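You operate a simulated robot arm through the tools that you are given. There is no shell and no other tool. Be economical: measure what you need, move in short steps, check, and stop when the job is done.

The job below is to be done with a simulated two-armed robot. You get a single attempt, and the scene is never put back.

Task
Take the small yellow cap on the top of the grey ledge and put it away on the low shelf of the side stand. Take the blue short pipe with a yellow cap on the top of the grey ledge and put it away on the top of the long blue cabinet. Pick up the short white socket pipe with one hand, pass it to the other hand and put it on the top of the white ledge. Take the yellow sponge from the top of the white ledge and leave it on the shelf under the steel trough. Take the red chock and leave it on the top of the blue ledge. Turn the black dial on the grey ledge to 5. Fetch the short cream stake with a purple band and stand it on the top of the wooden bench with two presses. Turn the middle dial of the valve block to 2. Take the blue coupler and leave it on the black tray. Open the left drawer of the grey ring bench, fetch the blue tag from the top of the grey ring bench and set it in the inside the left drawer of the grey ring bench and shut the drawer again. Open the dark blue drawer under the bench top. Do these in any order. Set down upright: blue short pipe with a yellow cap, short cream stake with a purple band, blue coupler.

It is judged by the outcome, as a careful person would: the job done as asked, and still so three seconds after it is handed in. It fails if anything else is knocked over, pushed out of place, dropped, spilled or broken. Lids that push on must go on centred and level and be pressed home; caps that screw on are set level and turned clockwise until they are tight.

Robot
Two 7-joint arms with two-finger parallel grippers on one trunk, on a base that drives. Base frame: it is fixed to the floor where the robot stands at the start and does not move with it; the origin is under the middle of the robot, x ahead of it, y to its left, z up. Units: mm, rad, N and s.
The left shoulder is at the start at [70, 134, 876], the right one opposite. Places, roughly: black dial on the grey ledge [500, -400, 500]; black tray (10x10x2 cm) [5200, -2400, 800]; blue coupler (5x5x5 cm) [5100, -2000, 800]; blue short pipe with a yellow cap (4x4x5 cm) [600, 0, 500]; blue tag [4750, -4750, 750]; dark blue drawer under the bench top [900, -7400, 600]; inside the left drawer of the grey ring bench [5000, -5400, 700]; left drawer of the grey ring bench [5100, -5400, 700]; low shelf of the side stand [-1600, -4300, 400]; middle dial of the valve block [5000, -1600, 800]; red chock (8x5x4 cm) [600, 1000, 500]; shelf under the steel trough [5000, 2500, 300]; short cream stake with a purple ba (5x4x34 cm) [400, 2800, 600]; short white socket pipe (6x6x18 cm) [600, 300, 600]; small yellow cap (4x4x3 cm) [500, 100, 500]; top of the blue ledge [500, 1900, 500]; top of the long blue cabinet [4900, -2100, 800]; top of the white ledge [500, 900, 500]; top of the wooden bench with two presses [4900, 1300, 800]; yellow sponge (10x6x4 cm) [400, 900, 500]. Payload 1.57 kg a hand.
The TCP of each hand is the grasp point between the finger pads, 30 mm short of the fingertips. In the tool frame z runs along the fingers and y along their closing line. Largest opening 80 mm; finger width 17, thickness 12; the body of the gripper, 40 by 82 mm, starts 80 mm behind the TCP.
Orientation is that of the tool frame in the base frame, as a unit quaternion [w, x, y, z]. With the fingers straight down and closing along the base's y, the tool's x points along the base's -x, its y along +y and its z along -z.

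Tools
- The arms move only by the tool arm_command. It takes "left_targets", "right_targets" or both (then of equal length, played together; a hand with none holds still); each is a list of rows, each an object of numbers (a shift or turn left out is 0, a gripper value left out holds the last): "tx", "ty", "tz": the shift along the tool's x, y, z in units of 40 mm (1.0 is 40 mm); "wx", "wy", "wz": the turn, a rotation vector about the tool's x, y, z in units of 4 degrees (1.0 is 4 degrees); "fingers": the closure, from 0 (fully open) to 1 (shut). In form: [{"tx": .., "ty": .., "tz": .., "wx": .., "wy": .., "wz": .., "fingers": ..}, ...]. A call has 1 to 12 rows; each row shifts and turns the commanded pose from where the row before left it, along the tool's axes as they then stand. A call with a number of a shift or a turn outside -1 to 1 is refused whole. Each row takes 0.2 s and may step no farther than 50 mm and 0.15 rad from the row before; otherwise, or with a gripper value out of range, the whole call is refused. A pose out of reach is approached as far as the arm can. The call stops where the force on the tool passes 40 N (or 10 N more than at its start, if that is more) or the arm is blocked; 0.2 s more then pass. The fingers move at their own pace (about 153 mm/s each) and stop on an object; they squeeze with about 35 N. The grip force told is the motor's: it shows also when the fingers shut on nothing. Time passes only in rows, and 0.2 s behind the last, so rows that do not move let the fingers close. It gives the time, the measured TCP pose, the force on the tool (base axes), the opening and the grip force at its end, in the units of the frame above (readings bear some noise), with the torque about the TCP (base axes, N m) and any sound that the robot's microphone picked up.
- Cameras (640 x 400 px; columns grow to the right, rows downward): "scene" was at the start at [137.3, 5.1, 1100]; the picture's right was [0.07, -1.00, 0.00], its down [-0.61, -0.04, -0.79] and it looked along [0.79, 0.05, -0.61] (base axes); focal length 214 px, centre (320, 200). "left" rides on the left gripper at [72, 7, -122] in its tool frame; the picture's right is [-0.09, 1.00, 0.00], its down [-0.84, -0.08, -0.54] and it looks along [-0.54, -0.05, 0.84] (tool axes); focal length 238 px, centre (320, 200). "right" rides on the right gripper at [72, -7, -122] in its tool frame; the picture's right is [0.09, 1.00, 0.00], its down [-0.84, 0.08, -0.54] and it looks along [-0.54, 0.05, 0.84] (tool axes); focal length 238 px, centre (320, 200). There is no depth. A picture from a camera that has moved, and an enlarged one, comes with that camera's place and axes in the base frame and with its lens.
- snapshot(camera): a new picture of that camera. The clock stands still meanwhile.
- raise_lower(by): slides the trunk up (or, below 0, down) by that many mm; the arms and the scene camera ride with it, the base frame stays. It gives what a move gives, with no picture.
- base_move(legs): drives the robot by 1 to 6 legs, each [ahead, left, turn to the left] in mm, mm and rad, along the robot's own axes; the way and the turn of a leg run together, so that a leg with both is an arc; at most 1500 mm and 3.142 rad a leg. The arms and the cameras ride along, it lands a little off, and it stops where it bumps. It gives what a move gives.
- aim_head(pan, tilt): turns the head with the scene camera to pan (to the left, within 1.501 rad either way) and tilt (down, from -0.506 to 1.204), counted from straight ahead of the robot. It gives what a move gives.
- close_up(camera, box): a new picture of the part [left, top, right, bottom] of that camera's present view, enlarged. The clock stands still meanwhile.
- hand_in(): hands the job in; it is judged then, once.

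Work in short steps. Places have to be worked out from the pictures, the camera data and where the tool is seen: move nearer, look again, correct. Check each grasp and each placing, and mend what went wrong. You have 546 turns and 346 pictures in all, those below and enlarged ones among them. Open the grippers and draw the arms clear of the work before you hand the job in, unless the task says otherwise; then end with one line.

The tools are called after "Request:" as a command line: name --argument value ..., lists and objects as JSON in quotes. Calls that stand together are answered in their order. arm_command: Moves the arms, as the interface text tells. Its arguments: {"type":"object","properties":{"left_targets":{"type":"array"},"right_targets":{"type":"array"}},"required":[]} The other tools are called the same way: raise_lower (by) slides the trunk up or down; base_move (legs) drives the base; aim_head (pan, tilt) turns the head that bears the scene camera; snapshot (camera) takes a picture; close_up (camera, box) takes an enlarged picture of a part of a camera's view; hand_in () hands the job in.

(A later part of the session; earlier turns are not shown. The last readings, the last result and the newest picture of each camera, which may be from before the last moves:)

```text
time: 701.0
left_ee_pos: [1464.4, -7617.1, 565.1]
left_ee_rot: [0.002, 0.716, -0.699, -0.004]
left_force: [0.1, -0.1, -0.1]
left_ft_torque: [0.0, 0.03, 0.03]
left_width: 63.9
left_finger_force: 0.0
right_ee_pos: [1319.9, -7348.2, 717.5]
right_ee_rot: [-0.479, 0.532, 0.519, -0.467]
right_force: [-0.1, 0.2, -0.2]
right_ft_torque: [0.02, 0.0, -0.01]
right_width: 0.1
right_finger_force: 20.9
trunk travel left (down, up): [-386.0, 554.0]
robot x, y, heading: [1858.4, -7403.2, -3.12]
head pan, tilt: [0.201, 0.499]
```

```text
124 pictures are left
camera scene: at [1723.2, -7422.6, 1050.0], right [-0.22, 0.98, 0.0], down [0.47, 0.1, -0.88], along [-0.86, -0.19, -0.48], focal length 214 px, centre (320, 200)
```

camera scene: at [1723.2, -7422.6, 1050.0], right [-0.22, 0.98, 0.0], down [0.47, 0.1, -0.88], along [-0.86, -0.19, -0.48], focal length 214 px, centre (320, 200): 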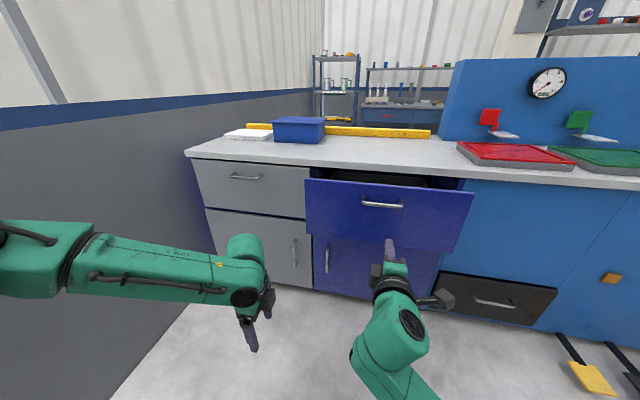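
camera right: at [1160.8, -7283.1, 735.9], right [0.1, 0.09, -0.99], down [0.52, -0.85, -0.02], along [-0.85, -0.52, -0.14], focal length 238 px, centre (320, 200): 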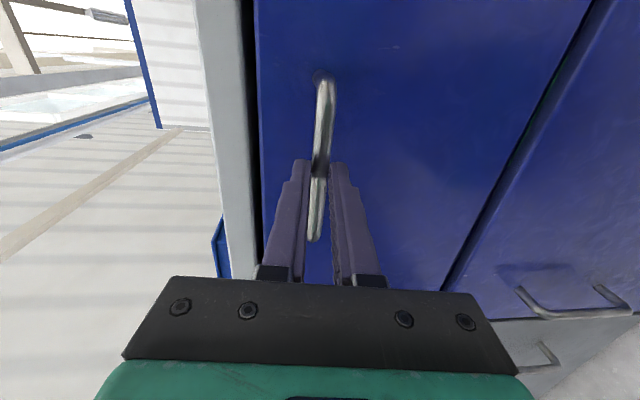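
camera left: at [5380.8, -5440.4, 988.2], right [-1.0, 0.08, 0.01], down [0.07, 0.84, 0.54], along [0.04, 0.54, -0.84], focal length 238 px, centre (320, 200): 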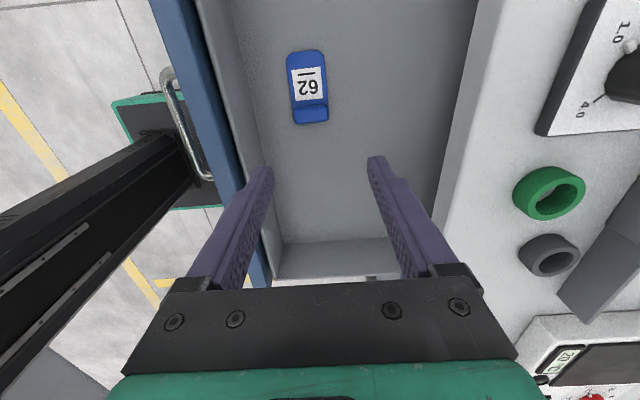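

The drawer opened partly, then the bar slipped out. I reopen the fingers and approach again.

Request:
arm_command --right_targets '[{"fingers": 0.3}, {"fingers": 0.3}]'

Request:
base_move --legs '[[120, 0, 0]]'

Request:
snapshot --camera "right"

Request:
close_up --camera "scene" --box '[280, 150, 480, 300]'

```text
time: 701.6
left_ee_pos: [1463.6, -7618.4, 565.7]
left_ee_rot: [0.002, 0.715, -0.699, -0.004]
left_force: [-0.8, 0.1, 0.3]
left_ft_torque: [-0.01, -0.01, 0.0]
left_width: 64.3
left_finger_force: 0.1
right_ee_pos: [1319.0, -7349.7, 714.8]
right_ee_rot: [-0.479, 0.532, 0.52, -0.467]
right_force: [-0.1, 0.2, -0.4]
right_ft_torque: [0.04, -0.01, -0.03]
right_width: 55.9
right_finger_force: 0.1
trunk travel left (down, up): [-386.0, 554.0]
robot x, y, heading: [1859.8, -7400.5, -3.121]
head pan, tilt: [0.201, 0.499]
```

```text
time: 702.9
left_ee_pos: [1342.6, -7620.6, 563.6]
left_ee_rot: [0.002, 0.714, -0.7, -0.003]
left_force: [-0.9, -0.1, 0.6]
left_ft_torque: [-0.01, 0.0, -0.02]
left_width: 63.7
left_finger_force: 0.1
right_ee_pos: [1197.8, -7350.5, 716.6]
right_ee_rot: [-0.479, 0.533, 0.52, -0.466]
right_force: [1.0, -0.4, 1.0]
right_ft_torque: [0.03, 0.01, 0.01]
right_width: 56.0
right_finger_force: 0.0
trunk travel left (down, up): [-386.0, 554.0]
robot x, y, heading: [1740.7, -7403.8, -3.127]
head pan, tilt: [0.201, 0.499]
```

```text
123 pictures are left
camera right: at [1319.1, -7281.1, 733.8], right [0.11, 0.09, -0.99], down [0.52, -0.85, -0.02], along [-0.84, -0.52, -0.14], focal length 238 px, centre (320, 200)
```

right: 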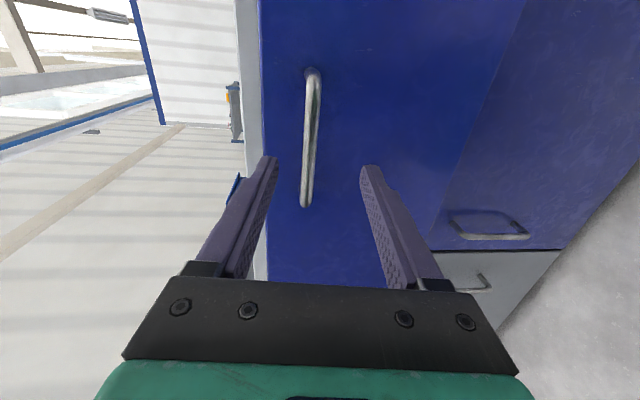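

```text
2.67 times, centred on (380, 225) of scene
camera zoom: at [1600.9, -7424.5, 1049.7], right [-0.22, 0.98, 0.0], down [0.47, 0.1, -0.88], along [-0.86, -0.19, -0.48], focal length 572 px, centre (160, 133)
```

zoom: 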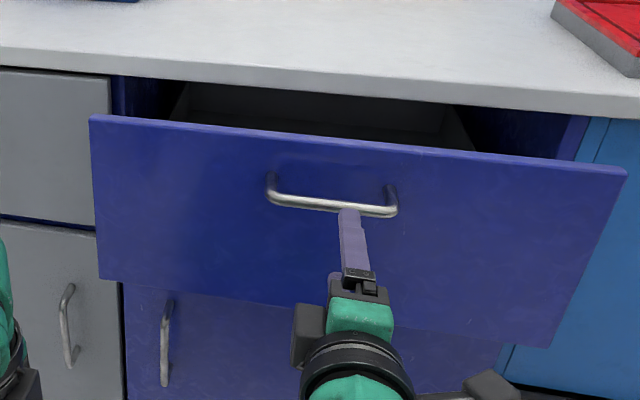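

The drawer is open about 110 mm. I regrip and pull in smaller steps.

Request:
base_move --legs '[[54, 0, 0]]'

Request:
arm_command --right_targets '[{"fingers": 1}, {"fingers": 1}, {"fingers": 1}]'

Request:
base_move --legs '[[-60, 0, 0]]'

Request:
base_move --legs '[[-60, 0, 0]]'

```text
time: 703.8
left_ee_pos: [1289.4, -7621.0, 563.6]
left_ee_rot: [0.002, 0.715, -0.699, -0.003]
left_force: [0.7, 0.2, -0.1]
left_ft_torque: [-0.04, 0.02, 0.02]
left_width: 63.9
left_finger_force: 0.1
right_ee_pos: [1142.5, -7352.4, 715.1]
right_ee_rot: [-0.479, 0.532, 0.52, -0.466]
right_force: [0.2, -0.3, 0.4]
right_ft_torque: [0.0, 0.0, -0.01]
right_width: 56.1
right_finger_force: 0.0
trunk travel left (down, up): [-386.0, 554.0]
robot x, y, heading: [1685.4, -7401.7, -3.132]
head pan, tilt: [0.201, 0.499]
```

```text
time: 704.6
left_ee_pos: [1289.2, -7620.9, 563.6]
left_ee_rot: [0.002, 0.715, -0.699, -0.004]
left_force: [-0.5, 0.5, 1.0]
left_ft_torque: [0.01, 0.01, 0.01]
left_width: 63.7
left_finger_force: 0.0
right_ee_pos: [1143.9, -7352.7, 717.2]
right_ee_rot: [-0.479, 0.532, 0.52, -0.467]
right_force: [0.4, 0.3, 0.0]
right_ft_torque: [0.01, 0.0, 0.0]
right_width: 0.2
right_finger_force: 21.0
trunk travel left (down, up): [-386.0, 554.0]
robot x, y, heading: [1683.9, -7406.9, -3.122]
head pan, tilt: [0.201, 0.499]
```

```text
time: 705.6
left_ee_pos: [1347.4, -7619.4, 564.9]
left_ee_rot: [0.003, 0.714, -0.7, -0.004]
left_force: [-0.3, 0.6, -0.3]
left_ft_torque: [-0.01, -0.01, -0.02]
left_width: 64.0
left_finger_force: 0.0
right_ee_pos: [1204.0, -7350.8, 716.9]
right_ee_rot: [-0.48, 0.532, 0.519, -0.466]
right_force: [-0.2, 0.0, 0.4]
right_ft_torque: [0.0, -0.04, -0.02]
right_width: 0.1
right_finger_force: 21.2
trunk travel left (down, up): [-386.0, 554.0]
robot x, y, heading: [1744.0, -7404.3, -3.121]
head pan, tilt: [0.201, 0.499]
```

```text
time: 706.5
left_ee_pos: [1407.0, -7618.0, 565.4]
left_ee_rot: [0.002, 0.715, -0.699, -0.004]
left_force: [-0.7, 0.1, -0.1]
left_ft_torque: [-0.03, 0.02, 0.01]
left_width: 63.9
left_finger_force: 0.0
right_ee_pos: [1263.2, -7349.2, 716.2]
right_ee_rot: [-0.48, 0.532, 0.519, -0.466]
right_force: [0.0, -0.1, 1.0]
right_ft_torque: [-0.02, -0.03, -0.02]
right_width: 0.0
right_finger_force: 20.9
trunk travel left (down, up): [-386.0, 554.0]
robot x, y, heading: [1804.0, -7404.6, -3.126]
head pan, tilt: [0.201, 0.499]
```

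The fingers closed short of the bar. I reopen and go in deeper.

Request:
arm_command --right_targets '[{"fingers": 0.3}, {"fingers": 0.3}]'

Request:
base_move --legs '[[130, 0, 0]]'

Request:
snapshot --camera "right"

```text
time: 707.1
left_ee_pos: [1406.8, -7618.5, 564.1]
left_ee_rot: [0.002, 0.715, -0.699, -0.003]
left_force: [1.1, -0.4, 0.2]
left_ft_torque: [0.01, -0.02, 0.0]
left_width: 63.9
left_finger_force: 0.0
right_ee_pos: [1262.1, -7349.3, 717.3]
right_ee_rot: [-0.48, 0.532, 0.519, -0.466]
right_force: [-0.5, -0.2, -0.1]
right_ft_torque: [0.02, -0.05, 0.0]
right_width: 56.2
right_finger_force: 0.0
trunk travel left (down, up): [-386.0, 554.0]
robot x, y, heading: [1806.5, -7401.7, -3.127]
head pan, tilt: [0.201, 0.499]
```

```text
time: 708.4
left_ee_pos: [1279.2, -7621.1, 564.2]
left_ee_rot: [0.003, 0.715, -0.699, -0.003]
left_force: [0.6, -0.4, 0.3]
left_ft_torque: [-0.02, -0.03, 0.0]
left_width: 64.1
left_finger_force: 0.0
right_ee_pos: [1134.0, -7352.3, 715.5]
right_ee_rot: [-0.48, 0.531, 0.52, -0.466]
right_force: [0.1, -0.5, -0.2]
right_ft_torque: [-0.01, 0.02, -0.01]
right_width: 55.9
right_finger_force: 0.1
trunk travel left (down, up): [-386.0, 554.0]
robot x, y, heading: [1676.0, -7403.6, -3.123]
head pan, tilt: [0.201, 0.499]
```

```text
121 pictures are left
camera right: at [1255.6, -7282.9, 733.8], right [0.11, 0.09, -0.99], down [0.53, -0.85, -0.02], along [-0.84, -0.52, -0.14], focal length 238 px, centre (320, 200)
```

right: 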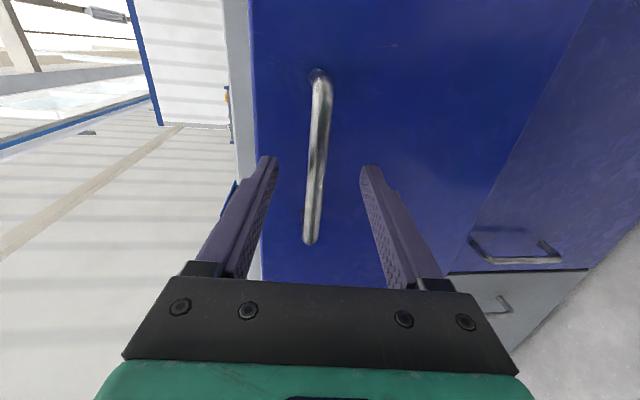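

Slightly more depth is needed: advance 15 mm and close.

Request:
base_move --legs '[[16, 0, 0]]'

Request:
arm_command --right_targets '[{"fingers": 1}, {"fingers": 1}, {"fingers": 1}]'

Request:
snapshot --camera "right"

```text
time: 709.2
left_ee_pos: [1262.6, -7620.9, 564.1]
left_ee_rot: [0.002, 0.715, -0.699, -0.002]
left_force: [-0.2, 0.0, 1.0]
left_ft_torque: [-0.02, -0.04, 0.0]
left_width: 64.0
left_finger_force: 0.0
right_ee_pos: [1117.2, -7352.3, 714.0]
right_ee_rot: [-0.479, 0.531, 0.52, -0.467]
right_force: [-0.7, 0.3, 0.3]
right_ft_torque: [-0.02, 0.03, -0.04]
right_width: 56.1
right_finger_force: 0.0
trunk travel left (down, up): [-386.0, 554.0]
robot x, y, heading: [1659.1, -7405.0, -3.125]
head pan, tilt: [0.201, 0.499]
```

```text
time: 710.0
left_ee_pos: [1263.7, -7621.7, 565.4]
left_ee_rot: [0.003, 0.715, -0.699, -0.003]
left_force: [0.0, -0.1, -0.2]
left_ft_torque: [-0.03, 0.0, 0.0]
left_width: 64.0
left_finger_force: 0.0
right_ee_pos: [1117.2, -7353.5, 716.1]
right_ee_rot: [-0.479, 0.532, 0.519, -0.467]
right_force: [-0.4, 0.6, 2.5]
right_ft_torque: [0.12, 0.01, 0.09]
right_width: 13.0
right_finger_force: 29.6
trunk travel left (down, up): [-386.0, 554.0]
robot x, y, heading: [1657.1, -7404.4, -3.122]
head pan, tilt: [0.201, 0.499]
```

```text
120 pictures are left
camera right: at [1240.2, -7283.3, 734.4], right [0.11, 0.09, -0.99], down [0.53, -0.85, -0.02], along [-0.84, -0.52, -0.14], focal length 238 px, centre (320, 200)
```

right: 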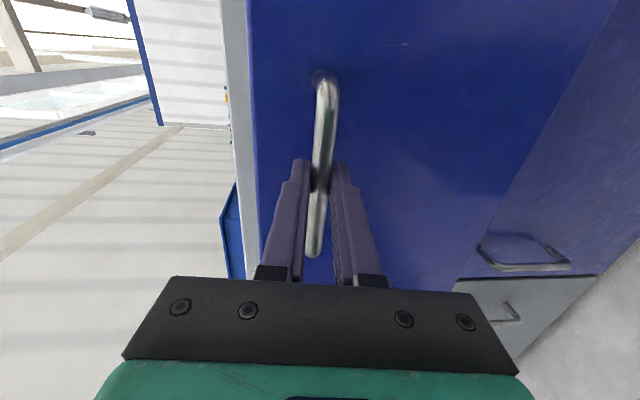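

Good grip. Pull in 60 mm steps.

Request:
base_move --legs '[[-60, 0, 0]]'

Request:
base_move --legs '[[-60, 0, 0]]'

Request:
base_move --legs '[[-50, 0, 0]]'

Request:
snapshot --camera "scene"

```text
time: 711.0
left_ee_pos: [1323.1, -7620.7, 564.9]
left_ee_rot: [0.002, 0.715, -0.699, -0.004]
left_force: [0.1, 0.1, -0.4]
left_ft_torque: [-0.04, 0.01, 0.0]
left_width: 63.9
left_finger_force: 0.1
right_ee_pos: [1177.7, -7353.2, 716.2]
right_ee_rot: [-0.478, 0.531, 0.521, -0.467]
right_force: [0.1, -7.6, 1.8]
right_ft_torque: [0.02, -0.01, 0.23]
right_width: 12.6
right_finger_force: 29.8
trunk travel left (down, up): [-386.0, 554.0]
robot x, y, heading: [1723.5, -7400.3, -3.125]
head pan, tilt: [0.201, 0.499]
```

```text
time: 711.9
left_ee_pos: [1383.6, -7618.8, 564.5]
left_ee_rot: [0.003, 0.715, -0.699, -0.004]
left_force: [0.0, -0.1, 0.4]
left_ft_torque: [-0.01, -0.01, -0.01]
left_width: 64.1
left_finger_force: 0.0
right_ee_pos: [1238.1, -7352.3, 716.3]
right_ee_rot: [-0.479, 0.531, 0.52, -0.467]
right_force: [1.2, -8.8, 1.2]
right_ft_torque: [0.04, -0.01, 0.44]
right_width: 12.5
right_finger_force: 29.9
trunk travel left (down, up): [-386.0, 554.0]
robot x, y, heading: [1779.8, -7401.8, -3.127]
head pan, tilt: [0.201, 0.499]
```

```text
time: 712.9
left_ee_pos: [1434.6, -7618.9, 564.3]
left_ee_rot: [0.001, 0.714, -0.7, -0.004]
left_force: [-0.5, -0.5, 0.5]
left_ft_torque: [-0.01, -0.01, 0.01]
left_width: 64.0
left_finger_force: 0.1
right_ee_pos: [1289.3, -7352.0, 716.2]
right_ee_rot: [-0.478, 0.529, 0.521, -0.469]
right_force: [-0.4, -9.3, 1.8]
right_ft_torque: [0.0, 0.02, 0.5]
right_width: 12.8
right_finger_force: 29.9
trunk travel left (down, up): [-386.0, 554.0]
robot x, y, heading: [1834.4, -7404.1, -3.124]
head pan, tilt: [0.201, 0.499]
```

```text
119 pictures are left
camera scene: at [1693.3, -7424.6, 1050.0], right [-0.22, 0.98, 0.0], down [0.47, 0.1, -0.88], along [-0.86, -0.19, -0.48], focal length 214 px, centre (320, 200)
```

scene: 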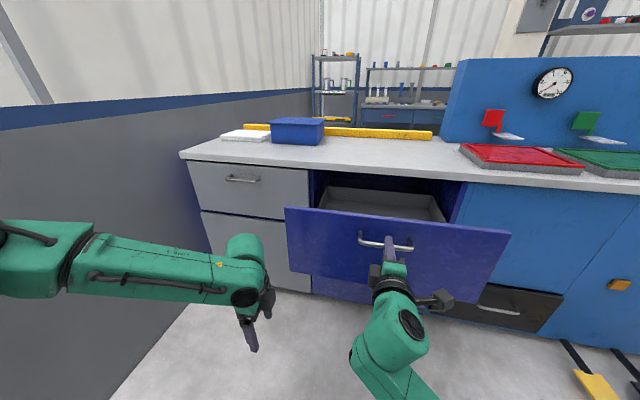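

Open about 280 mm. I pull a bit more to see whether there is more travel.

Request:
base_move --legs '[[-60, 0, 0]]'

Request:
base_move --legs '[[-50, 0, 0]]'

Request:
snapshot --camera "scene"

```text
time: 713.8
left_ee_pos: [1496.1, -7617.7, 564.2]
left_ee_rot: [0.002, 0.715, -0.699, -0.005]
left_force: [-0.1, -0.5, 0.6]
left_ft_torque: [0.0, -0.02, 0.02]
left_width: 63.7
left_finger_force: 0.0
right_ee_pos: [1350.3, -7353.4, 716.7]
right_ee_rot: [-0.476, 0.53, 0.521, -0.47]
right_force: [0.8, -9.1, 1.7]
right_ft_torque: [0.05, 0.0, 0.41]
right_width: 12.7
right_finger_force: 29.1
trunk travel left (down, up): [-386.0, 554.0]
robot x, y, heading: [1891.8, -7401.1, -3.124]
head pan, tilt: [0.201, 0.499]
```

```text
time: 714.8
left_ee_pos: [1548.7, -7616.5, 565.9]
left_ee_rot: [0.004, 0.715, -0.699, -0.004]
left_force: [0.9, 1.6, -0.8]
left_ft_torque: [0.01, 0.02, -0.04]
left_width: 64.4
left_finger_force: 0.0
right_ee_pos: [1402.8, -7351.5, 717.2]
right_ee_rot: [-0.476, 0.53, 0.522, -0.469]
right_force: [0.8, 0.4, -0.6]
right_ft_torque: [0.0, -0.02, 0.02]
right_width: 0.0
right_finger_force: 21.0
trunk travel left (down, up): [-386.0, 554.0]
robot x, y, heading: [1942.8, -7396.3, -3.124]
head pan, tilt: [0.201, 0.499]
```

```text
118 pictures are left
camera scene: at [1806.2, -7421.3, 1050.0], right [-0.22, 0.98, 0.0], down [0.47, 0.1, -0.88], along [-0.86, -0.19, -0.48], focal length 214 px, centre (320, 200)
```

scene: 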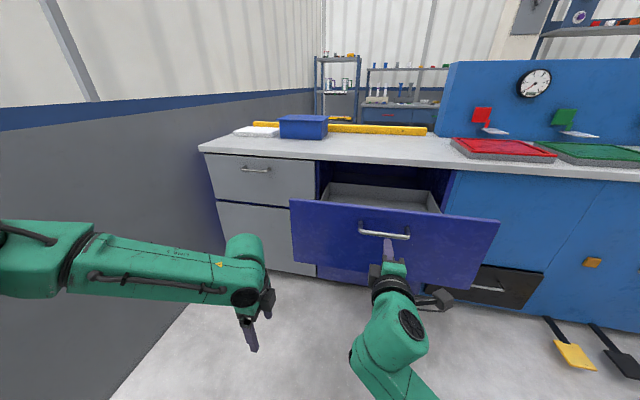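

The drawer is fully open (it reached its stop). I restore both hands to the neutral vertical pose here in free space.

Request:
arm_command --right_targets '[{"wz": 1}, {"wz": 1}, {"wz": 1}, {"wz": 1}, {"wz": 1}, {"wz": 1}, {"wz": 1}, {"wz": 1}, {"wz": 1}, {"wz": 1}, {"wz": 1}, {"wz": 1}]' --left_targets '[{"wz": -1}, {"wz": -1}, {"wz": -1}, {"wz": -1}, {"wz": -1}, {"wz": -1}, {"wz": -1}, {"wz": -1}, {"wz": -1}, {"wz": -1}, {"wz": -1}, {"wz": -1}]'

Request:
arm_command --right_targets '[{"wz": 1}, {"wz": 1}, {"wz": 1}, {"wz": 1}, {"wz": 1}, {"wz": 1}, {"wz": 1}, {"wz": 1}, {"wz": 1}, {"wz": 1}, {"wz": 0.5, "fingers": 0}, {"tx": -0.5}]' --left_targets '[{"wz": -1}, {"wz": -1}, {"wz": -1}, {"wz": -1}, {"wz": -1}, {"wz": -1}, {"wz": -1}, {"wz": -1}, {"wz": -1}, {"wz": -1}, {"wz": -0.5, "fingers": 0}, {}]'

Request:
arm_command --right_targets '[{"wy": 1}, {"wy": 1}, {"wy": 1}, {"wy": 1}, {"wy": 1}, {"wy": 1}, {"wy": 1}, {"wy": 1}, {"wy": 1}, {"wy": 1}, {"wy": 1}, {"wy": 1}]'

Request:
arm_command --right_targets '[{"wy": 1}, {"wy": 1}, {"wy": 1}, {"wy": 1}, {"wy": 1}, {"wy": 1}, {"wy": 1}, {"wy": 1}, {"wy": 1}, {"ty": -0.9}, {"ty": -0.9}, {"ty": -0.9}]'

Request:
snapshot --camera "scene"

```text
time: 717.4
left_ee_pos: [1547.5, -7616.0, 564.7]
left_ee_rot: [0.001, 0.938, -0.347, -0.003]
left_force: [0.1, -0.2, -0.9]
left_ft_torque: [0.04, -0.03, 0.01]
left_width: 64.1
left_finger_force: 0.0
right_ee_pos: [1402.5, -7350.8, 715.4]
right_ee_rot: [-0.244, 0.696, 0.261, -0.622]
right_force: [0.9, 0.7, 0.0]
right_ft_torque: [0.02, -0.02, 0.03]
right_width: 0.0
right_finger_force: 21.2
trunk travel left (down, up): [-386.0, 554.0]
robot x, y, heading: [1945.2, -7400.8, -3.117]
head pan, tilt: [0.201, 0.499]
```

```text
time: 719.9
left_ee_pos: [1546.7, -7617.7, 563.9]
left_ee_rot: [0.0, 1.0, 0.012, -0.005]
left_force: [-0.4, 0.8, 0.2]
left_ft_torque: [-0.01, -0.01, 0.0]
left_width: 80.0
left_finger_force: 0.0
right_ee_pos: [1399.8, -7332.5, 701.8]
right_ee_rot: [-0.063, 0.74, 0.042, -0.669]
right_force: [-0.5, 0.1, 0.6]
right_ft_torque: [0.0, 0.01, 0.02]
right_width: 80.1
right_finger_force: 0.1
trunk travel left (down, up): [-386.0, 554.0]
robot x, y, heading: [1945.5, -7400.3, -3.122]
head pan, tilt: [0.201, 0.499]
stopped in row 12 (right hand): the arm was blocked; the commanded pose is now the measured one
```

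```text
time: 720.9
left_ee_pos: [1547.9, -7617.2, 563.8]
left_ee_rot: [-0.002, 1.0, 0.011, -0.004]
left_force: [0.1, -0.4, -0.5]
left_ft_torque: [0.0, 0.0, -0.01]
left_width: 80.1
left_finger_force: 0.0
right_ee_pos: [1399.5, -7301.5, 676.8]
right_ee_rot: [-0.139, 0.816, 0.068, -0.557]
right_force: [0.1, -0.8, -0.1]
right_ft_torque: [0.01, -0.04, -0.03]
right_width: 80.1
right_finger_force: 0.1
trunk travel left (down, up): [-386.0, 554.0]
robot x, y, heading: [1943.2, -7398.1, -3.118]
head pan, tilt: [0.201, 0.499]
stopped in row 4 (right hand): the arm was blocked; the commanded pose is now the measured one
```

```text
time: 721.8
left_ee_pos: [1547.4, -7617.0, 564.0]
left_ee_rot: [0.0, 1.0, 0.011, -0.005]
left_force: [0.1, 0.5, 0.1]
left_ft_torque: [-0.01, -0.03, -0.01]
left_width: 80.0
left_finger_force: 0.1
right_ee_pos: [1397.4, -7256.3, 661.4]
right_ee_rot: [-0.223, 0.866, 0.066, -0.442]
right_force: [-0.6, -0.7, 0.4]
right_ft_torque: [0.01, 0.0, 0.01]
right_width: 79.9
right_finger_force: 0.0
trunk travel left (down, up): [-386.0, 554.0]
robot x, y, heading: [1940.4, -7400.3, -3.124]
head pan, tilt: [0.201, 0.499]
stopped in row 4 (right hand): the arm was blocked; the commanded pose is now the measured one
```

```text
117 pictures are left
camera scene: at [1804.9, -7421.4, 1049.9], right [-0.22, 0.98, 0.0], down [0.47, 0.1, -0.88], along [-0.86, -0.19, -0.48], focal length 214 px, centre (320, 200)
```

scene: 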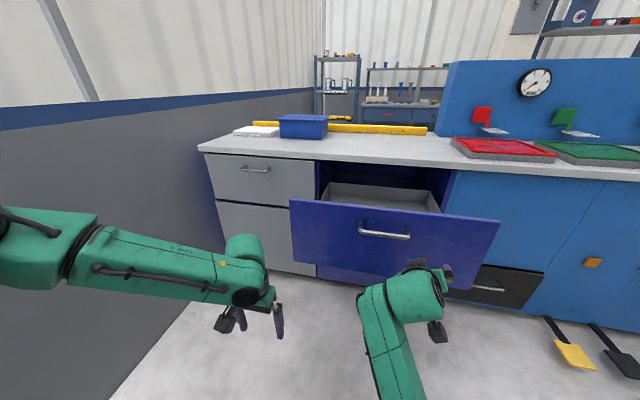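

The right arm binds while close to the body; I move it outward first.

Request:
arm_command --right_targets '[{"tx": 0.12, "ty": -0.95, "tz": 0.2}, {"tx": 0.12, "ty": -0.95, "tz": 0.2}, {"tx": 0.12, "ty": -0.95, "tz": 0.2}, {"tx": 0.12, "ty": -0.95, "tz": 0.2}]'

```text
time: 722.8
left_ee_pos: [1546.9, -7617.0, 564.9]
left_ee_rot: [0.0, 1.0, 0.011, -0.004]
left_force: [-0.3, 0.3, 0.8]
left_ft_torque: [-0.03, -0.03, 0.04]
left_width: 80.0
left_finger_force: 0.1
right_ee_pos: [1393.8, -7105.0, 699.0]
right_ee_rot: [-0.222, 0.866, 0.066, -0.442]
right_force: [0.0, -0.1, 0.8]
right_ft_torque: [-0.02, 0.01, 0.0]
right_width: 79.9
right_finger_force: 0.1
trunk travel left (down, up): [-386.0, 554.0]
robot x, y, heading: [1941.2, -7401.2, -3.123]
head pan, tilt: [0.201, 0.499]
```

I look at the right arm's posture before rotating further.

Request:
aim_head --pan -0.5 --tilt 0.9

Request:
snapshot --camera "scene"

```text
time: 723.9
left_ee_pos: [1547.0, -7616.5, 563.9]
left_ee_rot: [-0.001, 1.0, 0.011, -0.004]
left_force: [-0.1, 0.0, 0.0]
left_ft_torque: [0.01, 0.03, -0.03]
left_width: 80.0
left_finger_force: 0.1
right_ee_pos: [1394.1, -7106.0, 699.0]
right_ee_rot: [-0.222, 0.867, 0.067, -0.442]
right_force: [0.0, 0.9, 0.4]
right_ft_torque: [0.0, 0.01, -0.02]
right_width: 79.9
right_finger_force: 0.0
trunk travel left (down, up): [-386.0, 554.0]
robot x, y, heading: [1944.4, -7396.2, -3.123]
head pan, tilt: [-0.499, 0.901]
```

```text
116 pictures are left
camera scene: at [1826.8, -7366.7, 1016.1], right [0.46, 0.89, 0.0], down [0.69, -0.36, -0.62], along [-0.55, 0.29, -0.78], focal length 214 px, centre (320, 200)
```

scene: 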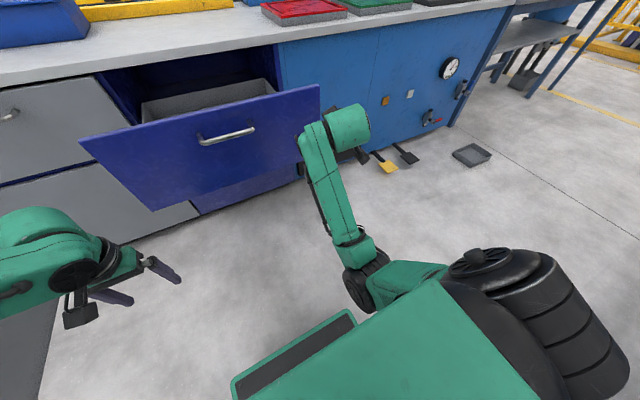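

The right elbow has gone inward again. I bring the hand vertical, then use the winding trick that worked before.

Request:
arm_command --right_targets '[{"wx": -0.44, "wy": 0.88, "wz": 0.13}, {"wx": -0.44, "wy": 0.88, "wz": 0.13}, {"wx": -0.44, "wy": 0.88, "wz": 0.13}, {"wx": -0.44, "wy": 0.88, "wz": 0.13}, {"wx": -0.44, "wy": 0.88, "wz": 0.13}, {"wx": -0.44, "wy": 0.88, "wz": 0.13}, {"wx": -0.44, "wy": 0.88, "wz": 0.13}, {"wx": -0.44, "wy": 0.88, "wz": 0.13}, {"wx": -0.44, "wy": 0.88, "wz": 0.13}, {"wx": -0.44, "wy": 0.88, "wz": 0.13}, {"wx": -0.44, "wy": 0.88, "wz": 0.13}, {"wx": -0.44, "wy": 0.88, "wz": 0.13}]'

Request:
arm_command --right_targets '[{"wx": -0.44, "wy": 0.88, "wz": 0.13}, {"wx": -0.44, "wy": 0.88, "wz": 0.13}, {"wx": -0.44, "wy": 0.88, "wz": 0.13}, {"ty": -0.9}, {"ty": -0.9}, {"ty": -0.9}, {"tx": 0.9}, {"tx": 0.9}, {"tx": 0.9}, {"tx": 0.9}]'

Request:
snapshot --camera "scene"

```text
time: 726.5
left_ee_pos: [1547.3, -7616.6, 564.1]
left_ee_rot: [-0.001, 1.0, 0.012, -0.005]
left_force: [0.5, -0.4, 0.4]
left_ft_torque: [-0.01, -0.02, -0.02]
left_width: 79.8
left_finger_force: 0.1
right_ee_pos: [1395.1, -7104.9, 697.9]
right_ee_rot: [-0.048, 0.994, 0.014, -0.094]
right_force: [0.3, -0.1, 1.0]
right_ft_torque: [0.03, -0.01, -0.02]
right_width: 79.8
right_finger_force: 0.0
trunk travel left (down, up): [-386.0, 554.0]
robot x, y, heading: [1942.6, -7400.1, -3.124]
head pan, tilt: [-0.499, 0.901]
```

```text
time: 728.6
left_ee_pos: [1546.9, -7618.3, 564.6]
left_ee_rot: [-0.002, 1.0, 0.011, -0.004]
left_force: [0.5, -0.2, 0.0]
left_ft_torque: [-0.02, 0.01, -0.02]
left_width: 80.1
left_finger_force: 0.0
right_ee_pos: [1539.0, -6999.3, 699.3]
right_ee_rot: [-0.001, 1.0, 0.0, -0.001]
right_force: [0.2, 0.0, -0.7]
right_ft_torque: [-0.03, 0.04, -0.02]
right_width: 80.2
right_finger_force: 0.1
trunk travel left (down, up): [-386.0, 554.0]
robot x, y, heading: [1941.5, -7399.9, -3.127]
head pan, tilt: [-0.499, 0.901]
```

```text
115 pictures are left
camera scene: at [1827.2, -7366.7, 1016.1], right [0.46, 0.89, 0.0], down [0.69, -0.36, -0.62], along [-0.55, 0.29, -0.78], focal length 214 px, centre (320, 200)
```

scene: 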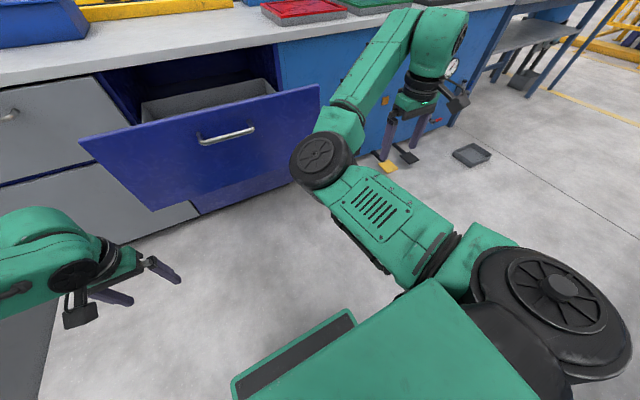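

I back away from the drawer for room, then wind the wrist counter-clockwise.

Request:
base_move --legs '[[-200, 0, 0], [0, -700, 0]]'

Request:
arm_command --right_targets '[{"wz": -1}, {"wz": -1}, {"wz": -1}, {"wz": -1}, {"wz": -1}, {"wz": -1}, {"wz": -1}, {"wz": -1}, {"wz": -1}, {"wz": -1}, {"wz": -1}, {"wz": -1}]'

Request:
arm_command --right_targets '[{"wz": -1}, {"wz": -1}, {"wz": -1}, {"wz": -1}, {"wz": -1}, {"wz": -1}, {"wz": -1}, {"wz": -1}, {"wz": -1}, {"wz": -1}, {"wz": -1}, {"wz": -1}]'

Request:
arm_command --right_targets '[{"wz": -1}, {"wz": -1}, {"wz": -1}, {"wz": -1}, {"wz": -1}, {"wz": -1}, {"wz": -1}, {"wz": -1}, {"wz": -1}, {"wz": -1}, {"wz": -1}, {"wz": -1}]'

Request:
arm_command --right_targets '[{"wz": -1}, {"wz": -1}, {"wz": -1}, {"wz": -1}, {"wz": -1}, {"wz": -1}, {"wz": -1}, {"wz": -1}, {"wz": -1}, {"wz": -1}, {"wz": -1}, {"wz": -1}]'

Request:
snapshot --camera "scene"

```text
time: 733.8
left_ee_pos: [1734.2, -6896.0, 564.4]
left_ee_rot: [-0.001, 1.0, 0.016, -0.005]
left_force: [0.1, 0.6, -0.1]
left_ft_torque: [-0.02, 0.02, -0.01]
left_width: 80.1
left_finger_force: 0.1
right_ee_pos: [1719.9, -6278.3, 698.7]
right_ee_rot: [-0.002, 1.0, 0.004, -0.002]
right_force: [-0.5, 0.2, 0.2]
right_ft_torque: [-0.01, 0.0, 0.0]
right_width: 80.0
right_finger_force: 0.0
trunk travel left (down, up): [-386.0, 554.0]
robot x, y, heading: [2129.8, -6679.9, -3.12]
head pan, tilt: [-0.499, 0.901]
```

```text
time: 736.4
left_ee_pos: [1733.1, -6896.6, 564.6]
left_ee_rot: [-0.001, 1.0, 0.016, -0.004]
left_force: [-0.2, -0.2, 0.0]
left_ft_torque: [0.0, 0.0, -0.02]
left_width: 79.8
left_finger_force: 0.1
right_ee_pos: [1721.3, -6278.8, 698.6]
right_ee_rot: [-0.003, 0.911, 0.412, -0.002]
right_force: [0.2, 0.1, 0.1]
right_ft_torque: [0.04, 0.01, 0.03]
right_width: 79.8
right_finger_force: 0.1
trunk travel left (down, up): [-386.0, 554.0]
robot x, y, heading: [2127.9, -6675.5, -3.118]
head pan, tilt: [-0.499, 0.901]
```

```text
time: 739.0
left_ee_pos: [1733.7, -6896.9, 565.6]
left_ee_rot: [-0.001, 1.0, 0.015, -0.004]
left_force: [-1.0, 0.4, -0.9]
left_ft_torque: [0.03, -0.02, -0.01]
left_width: 79.8
left_finger_force: 0.1
right_ee_pos: [1719.8, -6277.3, 699.1]
right_ee_rot: [-0.003, 0.665, 0.747, 0.0]
right_force: [-0.5, 0.2, -0.2]
right_ft_torque: [-0.01, -0.01, -0.01]
right_width: 80.1
right_finger_force: 0.1
trunk travel left (down, up): [-386.0, 554.0]
robot x, y, heading: [2132.1, -6674.2, -3.116]
head pan, tilt: [-0.499, 0.901]
```

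```text
time: 741.6
left_ee_pos: [1733.3, -6897.1, 565.5]
left_ee_rot: [-0.001, 1.0, 0.016, -0.004]
left_force: [-0.1, 0.3, 0.0]
left_ft_torque: [0.0, -0.03, 0.01]
left_width: 79.8
left_finger_force: 0.1
right_ee_pos: [1587.8, -6364.1, 682.2]
right_ee_rot: [-0.003, 0.305, 0.952, 0.002]
right_force: [0.2, 0.5, -0.1]
right_ft_torque: [0.02, -0.02, 0.0]
right_width: 80.0
right_finger_force: 0.0
right hand out of reach, approached as far as the arm can: row 4, 5, 6, 7, 8, 9, 10, 11, 12
trunk travel left (down, up): [-386.0, 554.0]
robot x, y, heading: [2127.7, -6678.5, -3.116]
head pan, tilt: [-0.499, 0.901]
```

```text
time: 744.2
left_ee_pos: [1733.9, -6896.2, 563.7]
left_ee_rot: [-0.001, 1.0, 0.016, -0.005]
left_force: [-1.3, 1.2, -0.2]
left_ft_torque: [0.02, 0.01, 0.02]
left_width: 79.8
left_finger_force: 0.1
right_ee_pos: [1533.8, -6361.4, 686.0]
right_ee_rot: [-0.017, -0.083, 0.996, 0.004]
right_force: [0.4, 0.3, -0.3]
right_ft_torque: [-0.03, -0.02, 0.01]
right_width: 79.9
right_finger_force: 0.1
right hand out of reach, approached as far as the arm can: row 1, 2, 3, 4, 5, 6, 7, 8
trunk travel left (down, up): [-386.0, 554.0]
robot x, y, heading: [2130.1, -6676.1, -3.114]
head pan, tilt: [-0.499, 0.901]
```

```text
114 pictures are left
camera scene: at [2011.2, -6643.7, 1016.0], right [0.45, 0.89, 0.0], down [0.7, -0.36, -0.62], along [-0.55, 0.28, -0.78], focal length 214 px, centre (320, 200)
```

scene: 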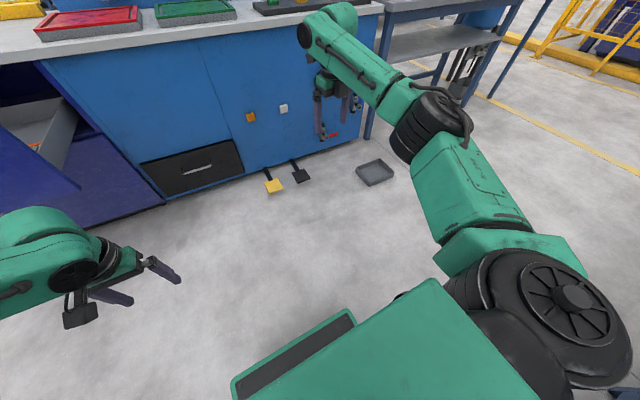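

The elbow is out again. I bend it in slightly and unwind the wrist.

Request:
arm_command --right_targets '[{"tx": -0.7, "ty": -0.6}, {"tx": -0.7, "ty": -0.6}, {"tx": -0.7, "ty": -0.6}, {"wz": 1}, {"wz": 1}, {"wz": 1}, {"wz": 1}, {"wz": 1}, {"wz": 1}, {"wz": 1}, {"wz": 1}, {"wz": 1}]'

Request:
arm_command --right_targets '[{"wz": 1}, {"wz": 1}, {"wz": 1}, {"wz": 1}, {"wz": 1}, {"wz": 1}, {"wz": 1}, {"wz": 1}, {"wz": 1}, {"wz": 1}, {"wz": 1}, {"wz": 1}]'

Request:
arm_command --right_targets '[{"wz": 1}, {"wz": 1}, {"wz": 1}, {"wz": 1}, {"wz": 1}, {"wz": 1}, {"wz": 1}, {"wz": 1}, {"wz": 1}, {"wz": 1}, {"wz": 1}, {"wz": 1}]'

Request:
arm_command --right_targets '[{"wz": 1}, {"wz": 1}, {"wz": 1}, {"wz": 1}, {"wz": 1}, {"wz": 1}, {"wz": 1}, {"wz": 1}, {"wz": 1}, {"wz": 1}, {"wz": 1}]'

Request:
snapshot --camera "scene"

```text
time: 746.8
left_ee_pos: [1733.3, -6896.9, 565.3]
left_ee_rot: [-0.001, 1.0, 0.016, -0.004]
left_force: [0.2, 0.0, 0.3]
left_ft_torque: [-0.01, -0.03, -0.01]
left_width: 80.0
left_finger_force: 0.1
right_ee_pos: [1628.5, -6420.4, 681.1]
right_ee_rot: [-0.019, 0.23, 0.973, -0.001]
right_force: [-0.2, 0.5, 0.0]
right_ft_torque: [-0.04, -0.02, 0.01]
right_width: 80.1
right_finger_force: 0.2
trunk travel left (down, up): [-386.0, 554.0]
robot x, y, heading: [2129.4, -6672.8, -3.113]
head pan, tilt: [-0.499, 0.901]
```

```text
time: 749.4
left_ee_pos: [1732.9, -6895.8, 564.1]
left_ee_rot: [-0.001, 1.0, 0.015, -0.004]
left_force: [0.2, 0.3, 0.0]
left_ft_torque: [0.0, 0.02, 0.0]
left_width: 79.9
left_finger_force: 0.1
right_ee_pos: [1628.3, -6420.1, 682.7]
right_ee_rot: [-0.016, 0.605, 0.796, -0.007]
right_force: [0.2, -0.4, -0.6]
right_ft_torque: [-0.01, -0.02, 0.02]
right_width: 79.9
right_finger_force: 0.1
trunk travel left (down, up): [-386.0, 554.0]
robot x, y, heading: [2130.0, -6675.5, -3.115]
head pan, tilt: [-0.499, 0.901]
```

```text
time: 752.0
left_ee_pos: [1734.9, -6896.1, 564.4]
left_ee_rot: [-0.001, 1.0, 0.016, -0.004]
left_force: [-0.3, 0.6, 0.6]
left_ft_torque: [-0.03, 0.0, 0.0]
left_width: 80.2
left_finger_force: 0.1
right_ee_pos: [1626.9, -6419.3, 683.0]
right_ee_rot: [-0.011, 0.877, 0.481, -0.013]
right_force: [0.0, -0.6, -0.8]
right_ft_torque: [-0.02, 0.0, 0.01]
right_width: 80.1
right_finger_force: 0.1
trunk travel left (down, up): [-386.0, 554.0]
robot x, y, heading: [2122.8, -6674.4, -3.117]
head pan, tilt: [-0.499, 0.901]
```

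```text
time: 754.4
left_ee_pos: [1733.6, -6897.9, 564.8]
left_ee_rot: [-0.001, 1.0, 0.017, -0.005]
left_force: [-0.5, 0.0, 0.4]
left_ft_torque: [0.01, 0.01, 0.01]
left_width: 79.9
left_finger_force: 0.1
right_ee_pos: [1628.0, -6420.8, 681.9]
right_ee_rot: [-0.005, 0.993, 0.117, -0.017]
right_force: [0.5, 0.2, 0.3]
right_ft_torque: [0.02, -0.01, 0.0]
right_width: 79.9
right_finger_force: 0.1
trunk travel left (down, up): [-386.0, 554.0]
robot x, y, heading: [2124.4, -6675.9, -3.113]
head pan, tilt: [-0.499, 0.901]
```

```text
113 pictures are left
camera scene: at [2011.0, -6643.9, 1016.0], right [0.45, 0.89, 0.0], down [0.7, -0.36, -0.62], along [-0.55, 0.28, -0.78], focal length 214 px, centre (320, 200)
```

scene: 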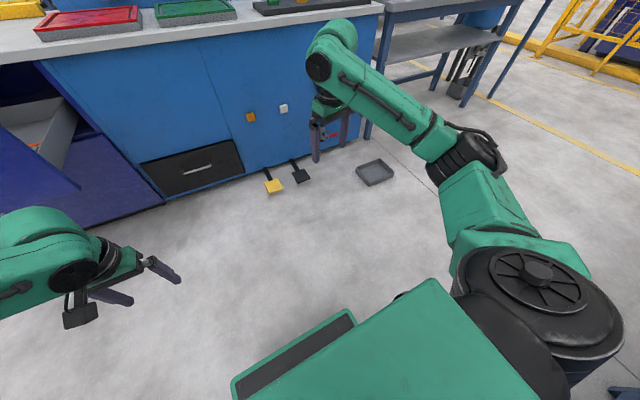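

The right arm is healthy again. I drive back to the grey ledge for the cap and the blue pipe: first to the aisle.

Request:
base_move --legs '[[0, 0, -0.028], [330, 0, 0], [0, -1500, 0], [0, -1500, 0], [0, -100, 0]]'

Request:
arm_command --right_targets '[{"wx": -0.035, "wy": 0.12, "wz": 0.84}, {"wx": -0.035, "wy": 0.12, "wz": 0.84}, {"wx": -0.035, "wy": 0.12, "wz": 0.84}, {"wx": -0.035, "wy": 0.12, "wz": 0.84}, {"tz": -0.9}, {"tz": -0.9}, {}]' --left_targets '[{"tz": -1}, {"tz": -1}, {"tz": -1}, {"tz": -1}, {"tz": -1}, {"tx": -0.8}, {"tx": -0.8}]'

Request:
aim_head --pan 0.0 --tilt 0.3

Request:
snapshot --camera "scene"

```text
time: 771.8
left_ee_pos: [1429.3, -3756.9, 564.9]
left_ee_rot: [-0.001, 1.0, -0.003, -0.003]
left_force: [0.3, -0.7, -0.6]
left_ft_torque: [-0.02, 0.01, -0.01]
left_width: 80.2
left_finger_force: 0.0
right_ee_pos: [1342.2, -3277.4, 681.6]
right_ee_rot: [-0.006, 0.995, 0.099, -0.017]
right_force: [-0.2, 0.4, 0.0]
right_ft_torque: [-0.04, -0.02, -0.02]
right_width: 80.0
right_finger_force: 0.0
trunk travel left (down, up): [-386.0, 554.0]
robot x, y, heading: [1830.0, -3553.5, 3.13]
head pan, tilt: [-0.499, 0.901]
```

```text
time: 773.4
left_ee_pos: [1367.1, -3756.3, 766.1]
left_ee_rot: [-0.001, 1.0, -0.003, -0.003]
left_force: [0.5, 0.0, 0.5]
left_ft_torque: [-0.01, -0.01, 0.01]
left_width: 80.0
left_finger_force: 0.1
right_ee_pos: [1342.5, -3276.7, 753.2]
right_ee_rot: [0.0, 1.0, -0.018, 0.0]
right_force: [0.4, 0.0, 0.1]
right_ft_torque: [0.0, 0.02, -0.04]
right_width: 80.0
right_finger_force: 0.1
trunk travel left (down, up): [-386.0, 554.0]
robot x, y, heading: [1832.2, -3549.3, 3.132]
head pan, tilt: [-0.499, 0.901]
```

```text
time: 774.4
left_ee_pos: [1367.5, -3757.7, 766.0]
left_ee_rot: [-0.001, 1.0, -0.004, -0.005]
left_force: [0.4, 0.6, 0.7]
left_ft_torque: [0.05, -0.01, -0.02]
left_width: 79.8
left_finger_force: 0.1
right_ee_pos: [1343.8, -3277.6, 753.6]
right_ee_rot: [-0.001, 1.0, -0.018, 0.0]
right_force: [0.0, -0.5, 0.7]
right_ft_torque: [-0.02, -0.01, 0.02]
right_width: 80.0
right_finger_force: 0.1
trunk travel left (down, up): [-386.0, 554.0]
robot x, y, heading: [1830.3, -3553.7, 3.125]
head pan, tilt: [0.0, 0.3]
```

```text
112 pictures are left
camera scene: at [1688.9, -3551.3, 1068.2], right [0.01, 1.0, 0.0], down [0.3, 0.0, -0.95], along [-0.95, 0.01, -0.3], focal length 214 px, centre (320, 200)
```

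scene: 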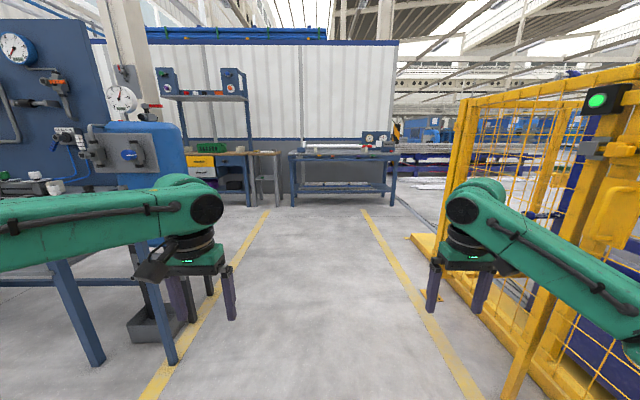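

The aisle ahead is clear. I drive on, turn around, and go up to the grey ledge.

Request:
base_move --legs '[[0, 0, 0.012], [1500, 0, 0], [1080, 0, 0], [0, 0, 3.14]]'

Request:
aim_head --pan 0.6 --tilt 0.5

Request:
snapshot --camera "scene"

```text
time: 789.1
left_ee_pos: [-1066.4, -3959.9, 767.0]
left_ee_rot: [0.0, 0.981, 0.195, -0.005]
left_force: [-0.5, 0.6, 0.0]
left_ft_torque: [-0.01, 0.0, 0.0]
left_width: 79.8
left_finger_force: 0.1
right_ee_pos: [-1273.7, -3523.8, 752.2]
right_ee_rot: [-0.007, 0.984, 0.175, 0.007]
right_force: [5.3, -0.6, 2.6]
right_ft_torque: [0.11, -0.04, -0.22]
right_width: 78.0
right_finger_force: 0.1
trunk travel left (down, up): [-386.0, 554.0]
robot x, y, heading: [-719.9, -3589.3, -2.753]
head pan, tilt: [0.0, 0.3]
stopped in leg 4: the force on the tool passed its limit (the readings are from after the stop); the commanded pose is now the measured one
```

```text
time: 790.1
left_ee_pos: [-1066.3, -3959.5, 766.9]
left_ee_rot: [-0.001, 0.981, 0.196, -0.005]
left_force: [-0.4, -0.4, -0.1]
left_ft_torque: [0.02, -0.02, -0.02]
left_width: 79.9
left_finger_force: 0.1
right_ee_pos: [-1274.1, -3522.8, 753.1]
right_ee_rot: [-0.007, 0.984, 0.175, 0.007]
right_force: [7.0, -0.5, 2.4]
right_ft_torque: [0.13, -0.09, -0.32]
right_width: 78.2
right_finger_force: 0.2
trunk travel left (down, up): [-386.0, 554.0]
robot x, y, heading: [-717.9, -3588.1, -2.754]
head pan, tilt: [0.6, 0.499]
```

```text
111 pictures are left
camera scene: at [-813.7, -3685.5, 1050.0], right [-0.84, 0.55, 0.0], down [0.26, 0.4, -0.88], along [-0.48, -0.73, -0.48], focal length 214 px, centre (320, 200)
```

scene: 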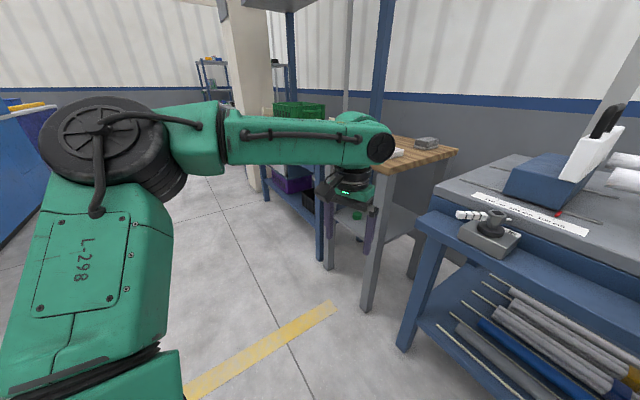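

The right hand touched something on the bench while turning. I look at it.

Request:
aim_head --pan -0.2 --tilt 0.7

Request:
snapshot --camera "scene"

Request:
snapshot --camera "right"

```text
time: 791.2
left_ee_pos: [-1066.1, -3959.1, 766.3]
left_ee_rot: [-0.002, 0.981, 0.196, -0.005]
left_force: [1.1, -0.2, 0.7]
left_ft_torque: [0.02, 0.02, 0.01]
left_width: 80.1
left_finger_force: 0.1
right_ee_pos: [-1273.8, -3522.4, 751.9]
right_ee_rot: [-0.007, 0.984, 0.176, 0.006]
right_force: [8.2, 1.0, -0.2]
right_ft_torque: [0.04, -0.16, -0.31]
right_width: 78.1
right_finger_force: 0.1
trunk travel left (down, up): [-386.0, 554.0]
robot x, y, heading: [-720.7, -3593.8, -2.753]
head pan, tilt: [-0.201, 0.7]
```

```text
110 pictures are left
camera scene: at [-847.3, -3625.5, 1032.4], right [-0.19, 0.98, 0.0], down [0.63, 0.12, -0.77], along [-0.75, -0.14, -0.64], focal length 214 px, centre (320, 200)
```

scene: 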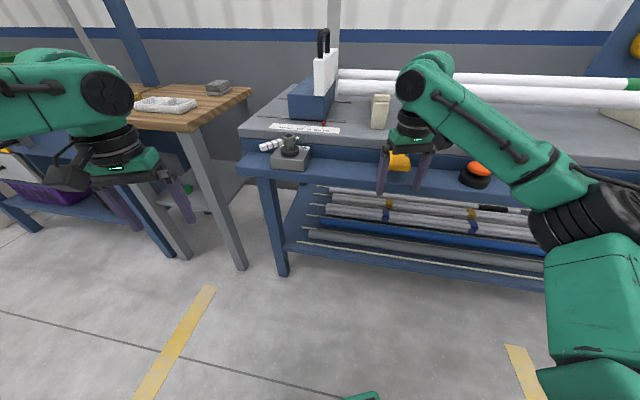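

```text
109 pictures are left
camera right: at [-1210.9, -3493.2, 873.9], right [0.43, -0.9, -0.01], down [-0.76, -0.37, 0.53], along [-0.48, -0.22, -0.85], focal length 238 px, centre (320, 200)
```

right: 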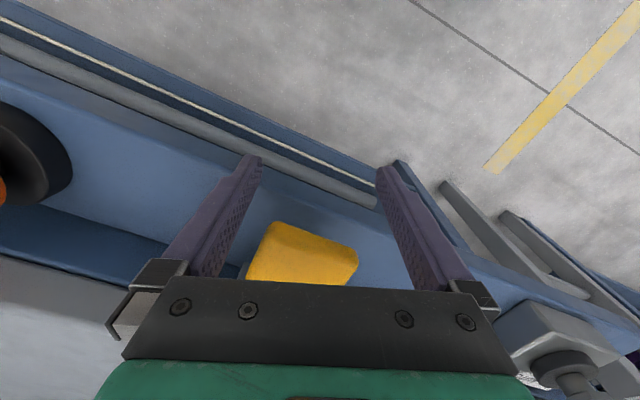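

I zoom on the contact area.

Request:
close_up --camera "scene" --box '[340, 110, 520, 220]'

Request:
close_up --camera "right" --box '[180, 150, 480, 300]'

```text
3.56 times, centred on (430, 165) of scene
camera zoom: at [-847.3, -3625.5, 1032.4], right [-0.19, 0.98, 0.0], down [0.63, 0.12, -0.77], along [-0.75, -0.14, -0.64], focal length 763 px, centre (-71, 324)
```

zoom: 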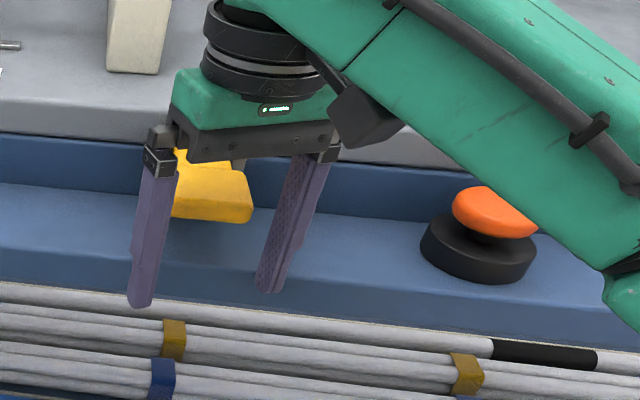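

```text
2.13 times, centred on (330, 225) of right
camera zoom: at [-1210.9, -3493.2, 873.9], right [0.43, -0.9, -0.01], down [-0.76, -0.37, 0.53], along [-0.48, -0.22, -0.85], focal length 508 px, centre (299, 147)
```

zoom: 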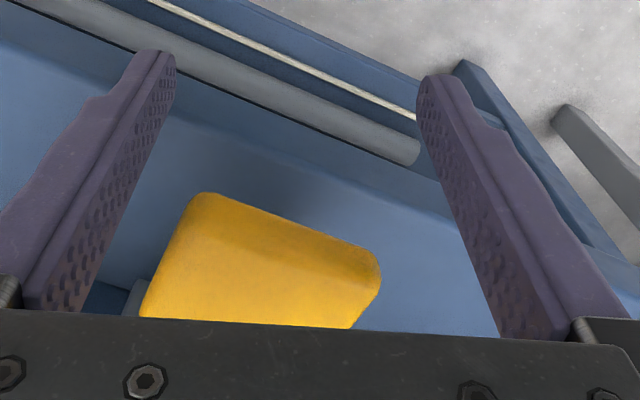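

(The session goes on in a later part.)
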